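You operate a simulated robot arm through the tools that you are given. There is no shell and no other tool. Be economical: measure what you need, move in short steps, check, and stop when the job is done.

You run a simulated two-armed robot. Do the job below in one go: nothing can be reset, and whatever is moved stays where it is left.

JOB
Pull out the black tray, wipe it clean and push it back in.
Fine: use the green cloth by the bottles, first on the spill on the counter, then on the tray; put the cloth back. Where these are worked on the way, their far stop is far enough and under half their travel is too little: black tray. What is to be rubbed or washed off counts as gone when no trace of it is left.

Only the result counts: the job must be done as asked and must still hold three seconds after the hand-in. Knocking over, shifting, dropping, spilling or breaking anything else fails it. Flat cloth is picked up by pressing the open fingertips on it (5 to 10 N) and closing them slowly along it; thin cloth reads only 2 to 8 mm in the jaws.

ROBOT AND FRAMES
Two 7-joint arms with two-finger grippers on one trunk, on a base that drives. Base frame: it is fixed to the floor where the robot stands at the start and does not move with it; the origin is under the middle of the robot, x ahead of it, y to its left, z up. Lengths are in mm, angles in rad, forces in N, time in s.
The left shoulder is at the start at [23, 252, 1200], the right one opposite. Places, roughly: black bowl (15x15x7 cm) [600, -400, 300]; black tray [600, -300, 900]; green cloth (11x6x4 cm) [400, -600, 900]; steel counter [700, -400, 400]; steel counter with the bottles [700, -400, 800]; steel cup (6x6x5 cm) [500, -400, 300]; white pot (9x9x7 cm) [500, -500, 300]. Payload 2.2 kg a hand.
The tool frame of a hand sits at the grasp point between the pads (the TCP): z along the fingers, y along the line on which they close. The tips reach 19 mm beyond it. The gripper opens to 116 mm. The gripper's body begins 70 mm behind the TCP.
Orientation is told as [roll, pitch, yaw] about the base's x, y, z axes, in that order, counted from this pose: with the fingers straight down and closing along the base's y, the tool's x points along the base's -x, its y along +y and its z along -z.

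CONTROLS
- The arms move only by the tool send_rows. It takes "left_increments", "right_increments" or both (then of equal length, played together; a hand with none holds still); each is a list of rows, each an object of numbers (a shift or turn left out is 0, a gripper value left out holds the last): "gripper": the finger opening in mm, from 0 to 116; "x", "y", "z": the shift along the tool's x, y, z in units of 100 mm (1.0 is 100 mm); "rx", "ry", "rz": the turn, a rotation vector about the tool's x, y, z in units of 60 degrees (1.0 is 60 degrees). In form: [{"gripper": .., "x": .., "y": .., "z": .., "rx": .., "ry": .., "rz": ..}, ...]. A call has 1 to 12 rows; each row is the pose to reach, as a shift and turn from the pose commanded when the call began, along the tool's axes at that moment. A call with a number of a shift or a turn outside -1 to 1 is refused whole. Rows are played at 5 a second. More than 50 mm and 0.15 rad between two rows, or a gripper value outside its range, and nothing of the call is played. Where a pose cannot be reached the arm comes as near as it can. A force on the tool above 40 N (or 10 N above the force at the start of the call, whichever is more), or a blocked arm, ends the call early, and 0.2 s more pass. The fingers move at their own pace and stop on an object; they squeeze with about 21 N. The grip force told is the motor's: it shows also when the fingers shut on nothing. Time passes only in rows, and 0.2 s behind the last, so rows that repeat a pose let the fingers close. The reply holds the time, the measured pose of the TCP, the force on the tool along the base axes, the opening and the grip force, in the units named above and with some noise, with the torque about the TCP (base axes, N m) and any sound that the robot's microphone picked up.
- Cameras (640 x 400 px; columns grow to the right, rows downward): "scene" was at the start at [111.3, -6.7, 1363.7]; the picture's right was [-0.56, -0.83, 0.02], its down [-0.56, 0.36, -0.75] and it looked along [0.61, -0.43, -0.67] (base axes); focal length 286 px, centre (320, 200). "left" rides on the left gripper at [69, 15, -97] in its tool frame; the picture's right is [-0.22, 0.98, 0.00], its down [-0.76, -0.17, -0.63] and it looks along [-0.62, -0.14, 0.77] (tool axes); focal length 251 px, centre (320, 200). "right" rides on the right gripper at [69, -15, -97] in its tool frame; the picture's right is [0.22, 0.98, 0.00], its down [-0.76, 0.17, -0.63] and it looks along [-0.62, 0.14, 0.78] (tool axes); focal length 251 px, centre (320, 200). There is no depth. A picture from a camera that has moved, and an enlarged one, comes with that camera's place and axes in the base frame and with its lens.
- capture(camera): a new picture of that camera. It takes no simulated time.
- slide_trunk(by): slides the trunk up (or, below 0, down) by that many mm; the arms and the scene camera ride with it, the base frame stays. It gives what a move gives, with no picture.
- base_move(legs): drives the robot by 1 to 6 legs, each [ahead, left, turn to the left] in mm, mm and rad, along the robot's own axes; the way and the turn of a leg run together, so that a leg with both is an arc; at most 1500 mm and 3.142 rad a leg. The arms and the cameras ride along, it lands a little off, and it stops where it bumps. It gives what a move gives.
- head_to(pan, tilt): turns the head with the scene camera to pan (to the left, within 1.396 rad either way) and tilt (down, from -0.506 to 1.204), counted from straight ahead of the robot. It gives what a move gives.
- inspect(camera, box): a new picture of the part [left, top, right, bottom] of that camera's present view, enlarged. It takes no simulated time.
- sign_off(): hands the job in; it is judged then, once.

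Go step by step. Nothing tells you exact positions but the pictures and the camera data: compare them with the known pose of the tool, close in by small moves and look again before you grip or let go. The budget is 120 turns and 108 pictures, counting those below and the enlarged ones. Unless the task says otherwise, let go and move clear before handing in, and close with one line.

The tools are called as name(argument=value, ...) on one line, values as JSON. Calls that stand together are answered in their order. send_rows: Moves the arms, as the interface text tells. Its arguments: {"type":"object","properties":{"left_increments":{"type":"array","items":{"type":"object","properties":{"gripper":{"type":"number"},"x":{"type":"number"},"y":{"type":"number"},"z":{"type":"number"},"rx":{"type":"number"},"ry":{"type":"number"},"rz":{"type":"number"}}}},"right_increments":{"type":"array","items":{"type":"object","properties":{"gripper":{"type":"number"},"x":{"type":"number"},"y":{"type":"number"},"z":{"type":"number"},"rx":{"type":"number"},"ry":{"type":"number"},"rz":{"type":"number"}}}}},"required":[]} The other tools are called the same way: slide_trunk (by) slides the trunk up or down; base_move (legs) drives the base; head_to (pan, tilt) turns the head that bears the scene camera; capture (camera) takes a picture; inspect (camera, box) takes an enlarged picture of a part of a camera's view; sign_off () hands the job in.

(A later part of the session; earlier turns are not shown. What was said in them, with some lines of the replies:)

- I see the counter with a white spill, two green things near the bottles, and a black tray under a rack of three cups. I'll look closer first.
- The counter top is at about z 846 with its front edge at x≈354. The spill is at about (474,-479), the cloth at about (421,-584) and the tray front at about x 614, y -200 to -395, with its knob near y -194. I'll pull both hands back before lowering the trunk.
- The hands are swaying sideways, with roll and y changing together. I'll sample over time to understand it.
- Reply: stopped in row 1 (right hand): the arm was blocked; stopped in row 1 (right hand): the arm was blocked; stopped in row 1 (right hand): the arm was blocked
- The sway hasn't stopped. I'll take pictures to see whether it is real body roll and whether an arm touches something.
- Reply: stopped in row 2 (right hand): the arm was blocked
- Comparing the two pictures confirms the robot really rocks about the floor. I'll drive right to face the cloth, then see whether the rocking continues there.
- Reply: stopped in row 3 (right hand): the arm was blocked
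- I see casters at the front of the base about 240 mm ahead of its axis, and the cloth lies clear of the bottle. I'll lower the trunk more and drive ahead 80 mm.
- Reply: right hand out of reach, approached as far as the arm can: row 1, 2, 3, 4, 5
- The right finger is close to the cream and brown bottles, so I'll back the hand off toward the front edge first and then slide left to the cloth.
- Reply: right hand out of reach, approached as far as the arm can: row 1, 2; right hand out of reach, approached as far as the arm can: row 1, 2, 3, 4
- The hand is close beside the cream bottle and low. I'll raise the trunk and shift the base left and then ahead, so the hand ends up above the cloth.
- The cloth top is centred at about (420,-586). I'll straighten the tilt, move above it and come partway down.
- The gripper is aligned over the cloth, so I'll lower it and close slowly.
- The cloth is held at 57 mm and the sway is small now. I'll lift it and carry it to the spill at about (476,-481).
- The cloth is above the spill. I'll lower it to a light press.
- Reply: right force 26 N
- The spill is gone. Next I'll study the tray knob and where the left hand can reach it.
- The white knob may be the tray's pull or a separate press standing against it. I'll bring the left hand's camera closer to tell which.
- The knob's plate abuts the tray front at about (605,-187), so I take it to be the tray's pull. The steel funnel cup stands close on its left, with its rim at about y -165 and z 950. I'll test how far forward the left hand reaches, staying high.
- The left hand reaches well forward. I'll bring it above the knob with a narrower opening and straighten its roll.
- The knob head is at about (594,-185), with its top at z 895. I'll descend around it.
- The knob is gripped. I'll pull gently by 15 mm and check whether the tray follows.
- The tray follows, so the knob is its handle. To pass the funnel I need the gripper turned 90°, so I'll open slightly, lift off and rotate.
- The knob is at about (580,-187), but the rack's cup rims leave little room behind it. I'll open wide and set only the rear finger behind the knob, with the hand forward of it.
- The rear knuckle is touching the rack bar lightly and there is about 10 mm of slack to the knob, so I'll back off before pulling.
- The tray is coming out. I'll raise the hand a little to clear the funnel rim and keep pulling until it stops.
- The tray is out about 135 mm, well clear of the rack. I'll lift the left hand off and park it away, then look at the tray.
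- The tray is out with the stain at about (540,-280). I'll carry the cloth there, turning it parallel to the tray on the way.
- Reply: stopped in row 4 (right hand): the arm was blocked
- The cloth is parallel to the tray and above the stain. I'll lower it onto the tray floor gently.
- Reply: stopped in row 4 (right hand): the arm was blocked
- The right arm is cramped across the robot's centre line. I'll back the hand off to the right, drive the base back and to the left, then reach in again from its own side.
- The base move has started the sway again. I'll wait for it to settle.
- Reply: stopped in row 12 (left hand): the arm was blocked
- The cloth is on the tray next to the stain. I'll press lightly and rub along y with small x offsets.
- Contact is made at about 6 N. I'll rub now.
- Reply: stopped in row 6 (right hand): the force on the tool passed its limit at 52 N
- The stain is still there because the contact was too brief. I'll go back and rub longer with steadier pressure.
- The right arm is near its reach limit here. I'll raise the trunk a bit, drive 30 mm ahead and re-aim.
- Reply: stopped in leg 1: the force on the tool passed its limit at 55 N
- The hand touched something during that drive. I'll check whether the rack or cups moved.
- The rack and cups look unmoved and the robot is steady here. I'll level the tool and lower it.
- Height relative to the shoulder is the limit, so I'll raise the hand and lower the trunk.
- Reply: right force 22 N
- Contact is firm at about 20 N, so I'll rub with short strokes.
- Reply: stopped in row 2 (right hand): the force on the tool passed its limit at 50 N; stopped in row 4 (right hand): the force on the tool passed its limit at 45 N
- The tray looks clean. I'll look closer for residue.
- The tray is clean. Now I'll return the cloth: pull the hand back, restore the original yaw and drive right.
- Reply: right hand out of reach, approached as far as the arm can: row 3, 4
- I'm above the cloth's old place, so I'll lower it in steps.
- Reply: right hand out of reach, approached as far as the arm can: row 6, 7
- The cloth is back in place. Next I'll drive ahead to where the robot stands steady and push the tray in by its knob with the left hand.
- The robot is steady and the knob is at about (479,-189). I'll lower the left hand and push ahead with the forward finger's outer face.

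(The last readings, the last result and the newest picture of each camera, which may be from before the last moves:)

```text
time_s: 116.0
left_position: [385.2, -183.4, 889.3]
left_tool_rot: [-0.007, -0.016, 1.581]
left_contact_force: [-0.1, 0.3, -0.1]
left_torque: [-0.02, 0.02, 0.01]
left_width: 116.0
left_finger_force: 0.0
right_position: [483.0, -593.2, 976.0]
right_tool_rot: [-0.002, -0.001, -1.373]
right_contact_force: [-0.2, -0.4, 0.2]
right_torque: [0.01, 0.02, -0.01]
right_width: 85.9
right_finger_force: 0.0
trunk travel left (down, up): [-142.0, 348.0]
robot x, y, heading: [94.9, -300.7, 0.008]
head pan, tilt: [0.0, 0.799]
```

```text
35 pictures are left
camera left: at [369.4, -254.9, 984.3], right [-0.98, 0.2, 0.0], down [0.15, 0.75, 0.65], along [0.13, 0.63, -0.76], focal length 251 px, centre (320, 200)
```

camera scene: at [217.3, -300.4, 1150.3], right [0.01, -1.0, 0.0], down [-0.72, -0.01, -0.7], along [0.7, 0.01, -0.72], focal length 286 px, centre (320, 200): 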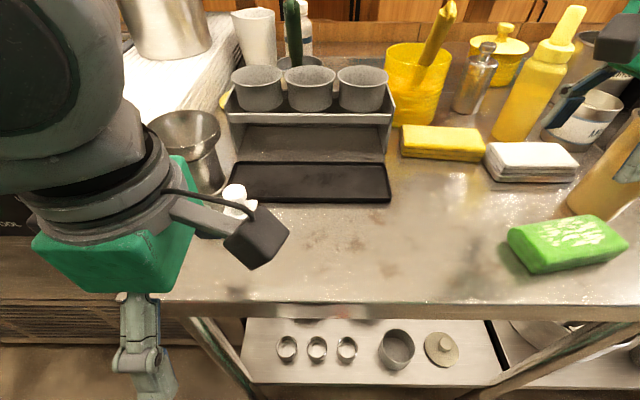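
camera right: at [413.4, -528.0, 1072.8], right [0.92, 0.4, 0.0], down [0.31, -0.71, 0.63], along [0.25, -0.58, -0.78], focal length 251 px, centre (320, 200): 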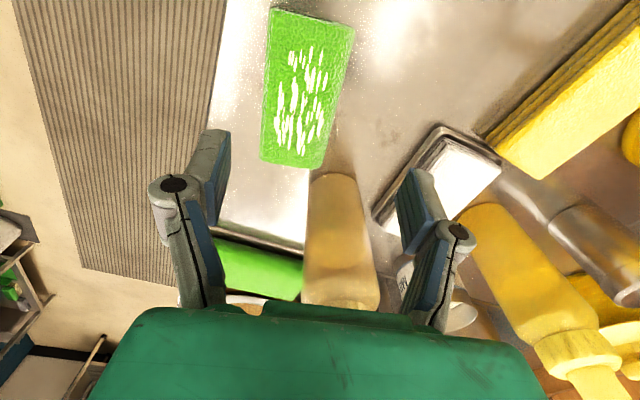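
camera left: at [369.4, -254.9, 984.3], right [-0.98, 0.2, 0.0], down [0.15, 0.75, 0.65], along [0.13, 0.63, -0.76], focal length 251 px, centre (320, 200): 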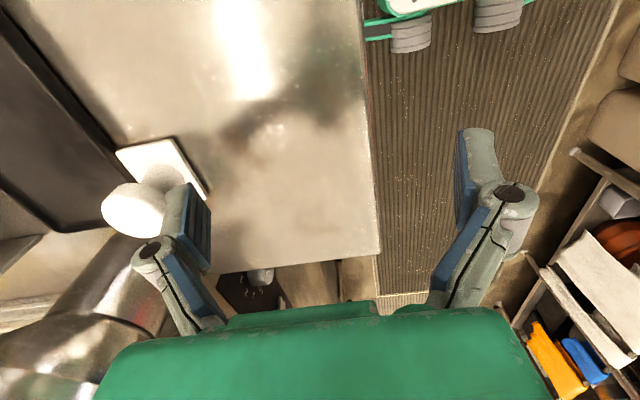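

send_rows(left_increments=[{"x": 0.06}, {"x": 0.06, "y": -0.15}, {"x": 0.06, "y": -0.3}, {"x": 0.06, "y": -0.45}, {"x": 0.06, "y": -0.6}, {"x": 0.06, "y": -0.75}])

capture(camera="left")

capture(camera="scene")

```text
time_s: 117.4
left_position: [461.0, -189.7, 889.4]
left_tool_rot: [-0.006, -0.015, 1.582]
left_contact_force: [-1.0, 0.1, -0.3]
left_torque: [-0.01, 0.04, 0.0]
left_width: 114.6
left_finger_force: 0.0
right_position: [483.9, -593.7, 976.6]
right_tool_rot: [0.0, 0.001, -1.372]
right_contact_force: [-0.5, -0.1, -0.1]
right_torque: [-0.01, 0.04, -0.02]
right_width: 85.8
right_finger_force: 0.1
trunk travel left (down, up): [-142.0, 348.0]
robot x, y, heading: [95.4, -300.1, 0.017]
head pan, tilt: [0.0, 0.799]
```

```text
34 pictures are left
camera left: at [444.8, -260.9, 985.0], right [-0.98, 0.2, 0.0], down [0.15, 0.75, 0.65], along [0.13, 0.63, -0.76], focal length 251 px, centre (320, 200)
```

left: 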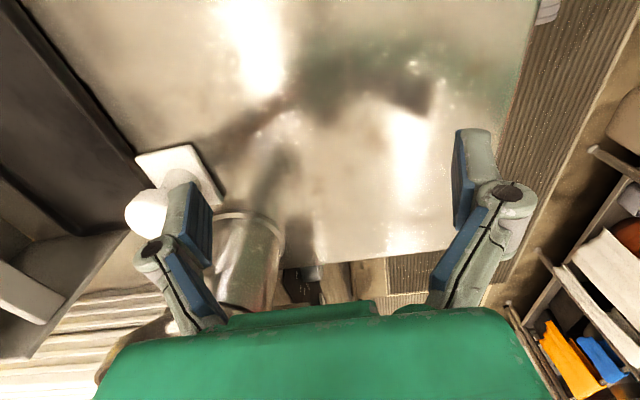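

```text
33 pictures are left
camera scene: at [218.0, -301.5, 1150.2], right [0.01, -1.0, 0.0], down [-0.72, -0.01, -0.69], along [0.69, 0.01, -0.72], focal length 286 px, centre (320, 200)
```

scene: 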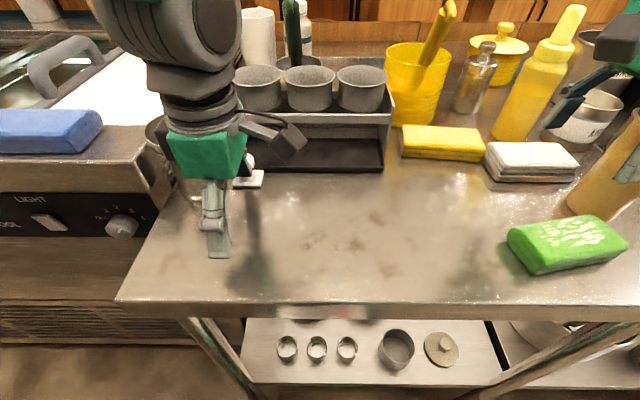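

send_rows(left_increments=[{"y": -0.12}, {"y": -0.24}, {"y": -0.36}, {"y": -0.46}, {"y": -0.46}])

inspect(camera="scene", box=[180, 60, 420, 220])

```text
time_s: 118.6
left_position: [505.0, -188.2, 888.7]
left_tool_rot: [-0.008, -0.015, 1.582]
left_contact_force: [-0.9, -0.2, 0.4]
left_torque: [0.0, -0.02, 0.02]
left_width: 115.1
left_finger_force: 0.1
right_position: [483.2, -593.4, 976.6]
right_tool_rot: [0.0, -0.002, -1.374]
right_contact_force: [0.6, 0.6, -0.5]
right_torque: [0.01, 0.02, 0.01]
right_width: 86.1
right_finger_force: 0.0
trunk travel left (down, up): [-142.0, 348.0]
robot x, y, heading: [94.6, -301.3, 0.014]
head pan, tilt: [0.0, 0.799]
```

```text
2.50 times, centred on (300, 140) of scene
camera zoom: at [217.8, -301.3, 1150.2], right [0.01, -1.0, 0.0], down [-0.72, -0.01, -0.7], along [0.7, 0.01, -0.72], focal length 716 px, centre (370, 350)
```

zoom: 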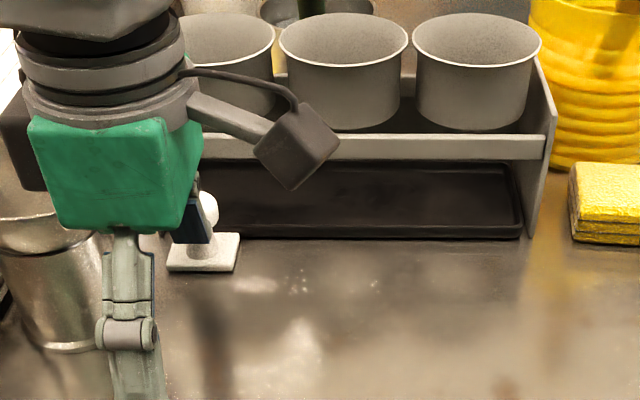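

The tray is nearly home, so I'll push gently until it meets its stop.

send_rows(left_increments=[{"y": -0.04}, {"y": -0.08}, {"y": -0.08}])

send_rows(left_increments=[{"y": -0.04}, {"y": -0.06}, {"y": -0.06}])

inspect(camera="scene", box=[180, 60, 420, 220])

capture(camera="left")

```text
time_s: 119.4
left_position: [514.0, -188.5, 889.2]
left_tool_rot: [-0.008, -0.015, 1.582]
left_contact_force: [-2.7, -0.8, 2.2]
left_torque: [-0.01, -0.13, -0.03]
left_width: 116.5
left_finger_force: 0.1
right_position: [483.0, -593.6, 976.8]
right_tool_rot: [-0.001, 0.0, -1.374]
right_contact_force: [-0.4, 0.0, 0.5]
right_torque: [0.0, -0.02, 0.03]
right_width: 86.0
right_finger_force: 0.2
trunk travel left (down, up): [-142.0, 348.0]
robot x, y, heading: [97.7, -302.5, 0.005]
head pan, tilt: [0.0, 0.799]
```

```text
time_s: 120.2
left_position: [518.9, -189.1, 889.7]
left_tool_rot: [-0.007, -0.016, 1.581]
left_contact_force: [-4.2, 1.2, 1.2]
left_torque: [-0.01, -0.14, 0.06]
left_width: 116.2
left_finger_force: 0.1
right_position: [483.2, -593.9, 976.1]
right_tool_rot: [0.0, 0.001, -1.373]
right_contact_force: [-0.8, 0.4, 0.2]
right_torque: [0.01, 0.0, 0.0]
right_width: 86.1
right_finger_force: 0.0
trunk travel left (down, up): [-142.0, 348.0]
robot x, y, heading: [92.2, -299.8, 0.009]
head pan, tilt: [0.0, 0.799]
```

```text
2.50 times, centred on (300, 140) of scene
camera zoom: at [217.2, -301.3, 1150.3], right [0.01, -1.0, 0.0], down [-0.72, -0.01, -0.7], along [0.7, 0.01, -0.72], focal length 716 px, centre (370, 350)
```

zoom: 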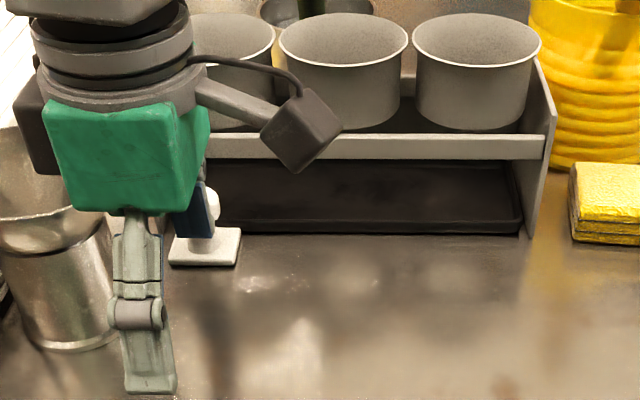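

```text
30 pictures are left
camera left: at [502.6, -260.5, 984.4], right [-0.98, 0.21, 0.0], down [0.15, 0.75, 0.65], along [0.13, 0.63, -0.76], focal length 251 px, centre (320, 200)
```

left: 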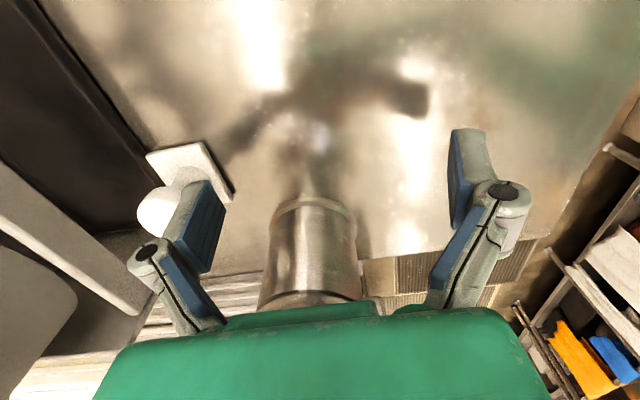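

send_rows(left_increments=[{"y": -0.02}, {"y": -0.04}, {"y": -0.04}])

inspect(camera="scene", box=[180, 60, 420, 220])

```text
time_s: 121.0
left_position: [522.2, -189.5, 890.1]
left_tool_rot: [-0.004, -0.015, 1.58]
left_contact_force: [-5.3, -0.7, -2.0]
left_torque: [-0.04, 0.15, 0.02]
left_width: 114.6
left_finger_force: 0.0
right_position: [483.0, -594.1, 976.1]
right_tool_rot: [0.0, 0.0, -1.374]
right_contact_force: [0.7, 1.0, -0.5]
right_torque: [0.01, 0.0, 0.01]
right_width: 86.2
right_finger_force: 0.2
trunk travel left (down, up): [-142.0, 348.0]
robot x, y, heading: [94.0, -299.4, 0.013]
head pan, tilt: [0.0, 0.799]
```

```text
2.50 times, centred on (300, 140) of scene
camera zoom: at [217.4, -301.5, 1150.2], right [0.01, -1.0, 0.0], down [-0.72, -0.01, -0.7], along [0.7, 0.01, -0.72], focal length 716 px, centre (370, 350)
```

zoom: 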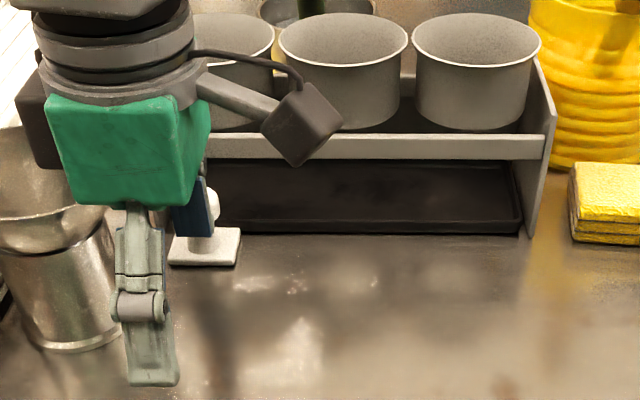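

The tray no longer moves and only the finger gives, so it is at its stop. I'll back the left hand off.

send_rows(left_increments=[{"y": 0.2}, {"y": 0.5}, {"y": 0.9, "z": -0.2}, {"y": 1.0, "z": -0.5}, {"y": 1.0, "z": -0.8}])

send_rows(left_increments=[{"y": 0.3}, {"y": 0.7}, {"y": 0.9}])

capture(camera="scene")

inspect(camera="scene", box=[140, 60, 420, 240])

inspect(camera="scene", box=[380, 120, 640, 290])

```text
time_s: 122.2
left_position: [424.3, -187.7, 969.6]
left_tool_rot: [-0.009, -0.013, 1.581]
left_contact_force: [-0.2, 0.0, -0.4]
left_torque: [0.02, 0.0, -0.02]
left_width: 115.7
left_finger_force: 0.0
right_position: [483.4, -592.2, 976.9]
right_tool_rot: [-0.001, -0.003, -1.374]
right_contact_force: [-0.3, -0.1, 0.2]
right_torque: [0.03, 0.0, 0.02]
right_width: 86.0
right_finger_force: 0.1
trunk travel left (down, up): [-142.0, 348.0]
robot x, y, heading: [94.4, -301.8, 0.013]
head pan, tilt: [0.0, 0.799]
```

```text
time_s: 123.0
left_position: [332.1, -189.8, 970.7]
left_tool_rot: [-0.006, -0.013, 1.581]
left_contact_force: [-0.5, 0.6, -0.9]
left_torque: [-0.01, 0.02, -0.01]
left_width: 116.3
left_finger_force: 0.0
right_position: [482.1, -591.6, 976.4]
right_tool_rot: [-0.001, -0.003, -1.373]
right_contact_force: [-0.2, -0.8, -0.4]
right_torque: [-0.01, 0.03, -0.03]
right_width: 86.0
right_finger_force: 0.0
trunk travel left (down, up): [-142.0, 348.0]
robot x, y, heading: [94.2, -301.2, 0.013]
head pan, tilt: [0.0, 0.799]
```

```text
28 pictures are left
camera scene: at [216.9, -299.3, 1150.3], right [0.01, -1.0, 0.0], down [-0.72, -0.01, -0.7], along [0.7, 0.01, -0.72], focal length 286 px, centre (320, 200)
```

scene: 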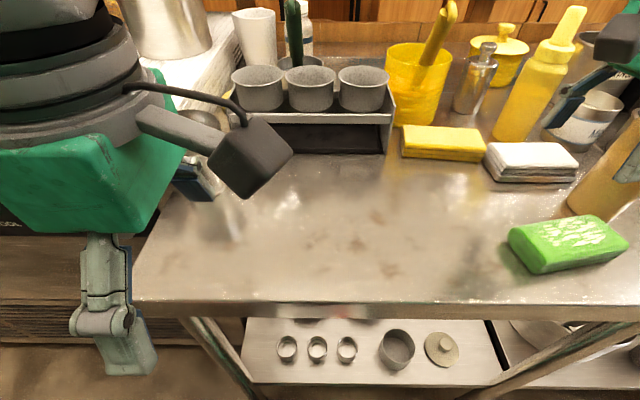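

```text
2.22 times, centred on (280, 150) of scene
camera zoom: at [216.9, -299.3, 1150.3], right [0.01, -1.0, 0.0], down [-0.72, -0.01, -0.7], along [0.7, 0.01, -0.72], focal length 636 px, centre (409, 311)
```

zoom: 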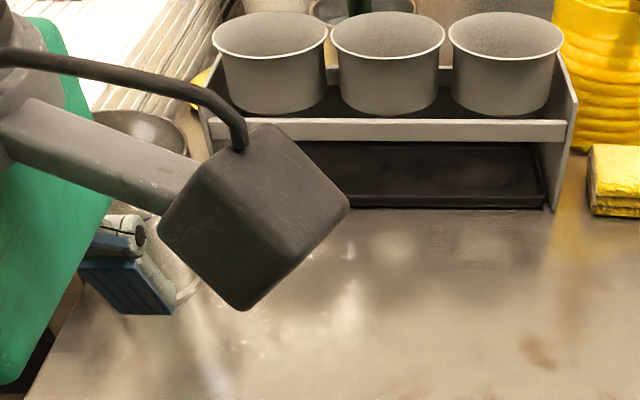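

```text
2.35 times, centred on (510, 205) of scene
camera zoom: at [216.9, -299.3, 1150.3], right [0.01, -1.0, 0.0], down [-0.72, -0.01, -0.7], along [0.7, 0.01, -0.72], focal length 674 px, centre (-127, 188)
```

zoom: 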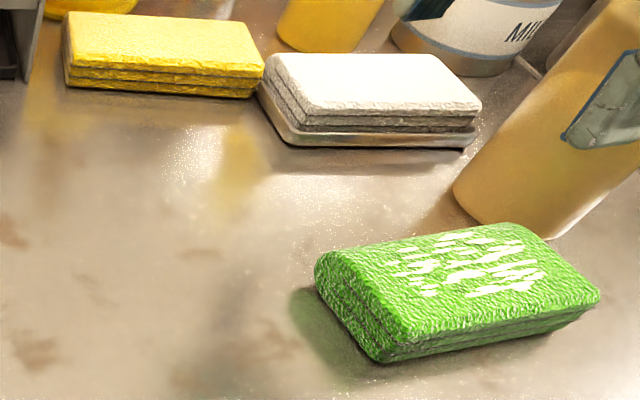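

The tray is back at its stop, the spill and the stain are gone, the cloth lies in its place, and both hands are clear. I'm handing in.

sign_off()

```text
The job is handed in.
```

I wiped the counter spill and then the black tray with the green cloth and pushed the tray back to its stop. The cloth is back by the bottles, about 9 mm from where it started. One drive set off a 55 N force stop on the right hand, but in the pictures the rack and cups looked unmoved.
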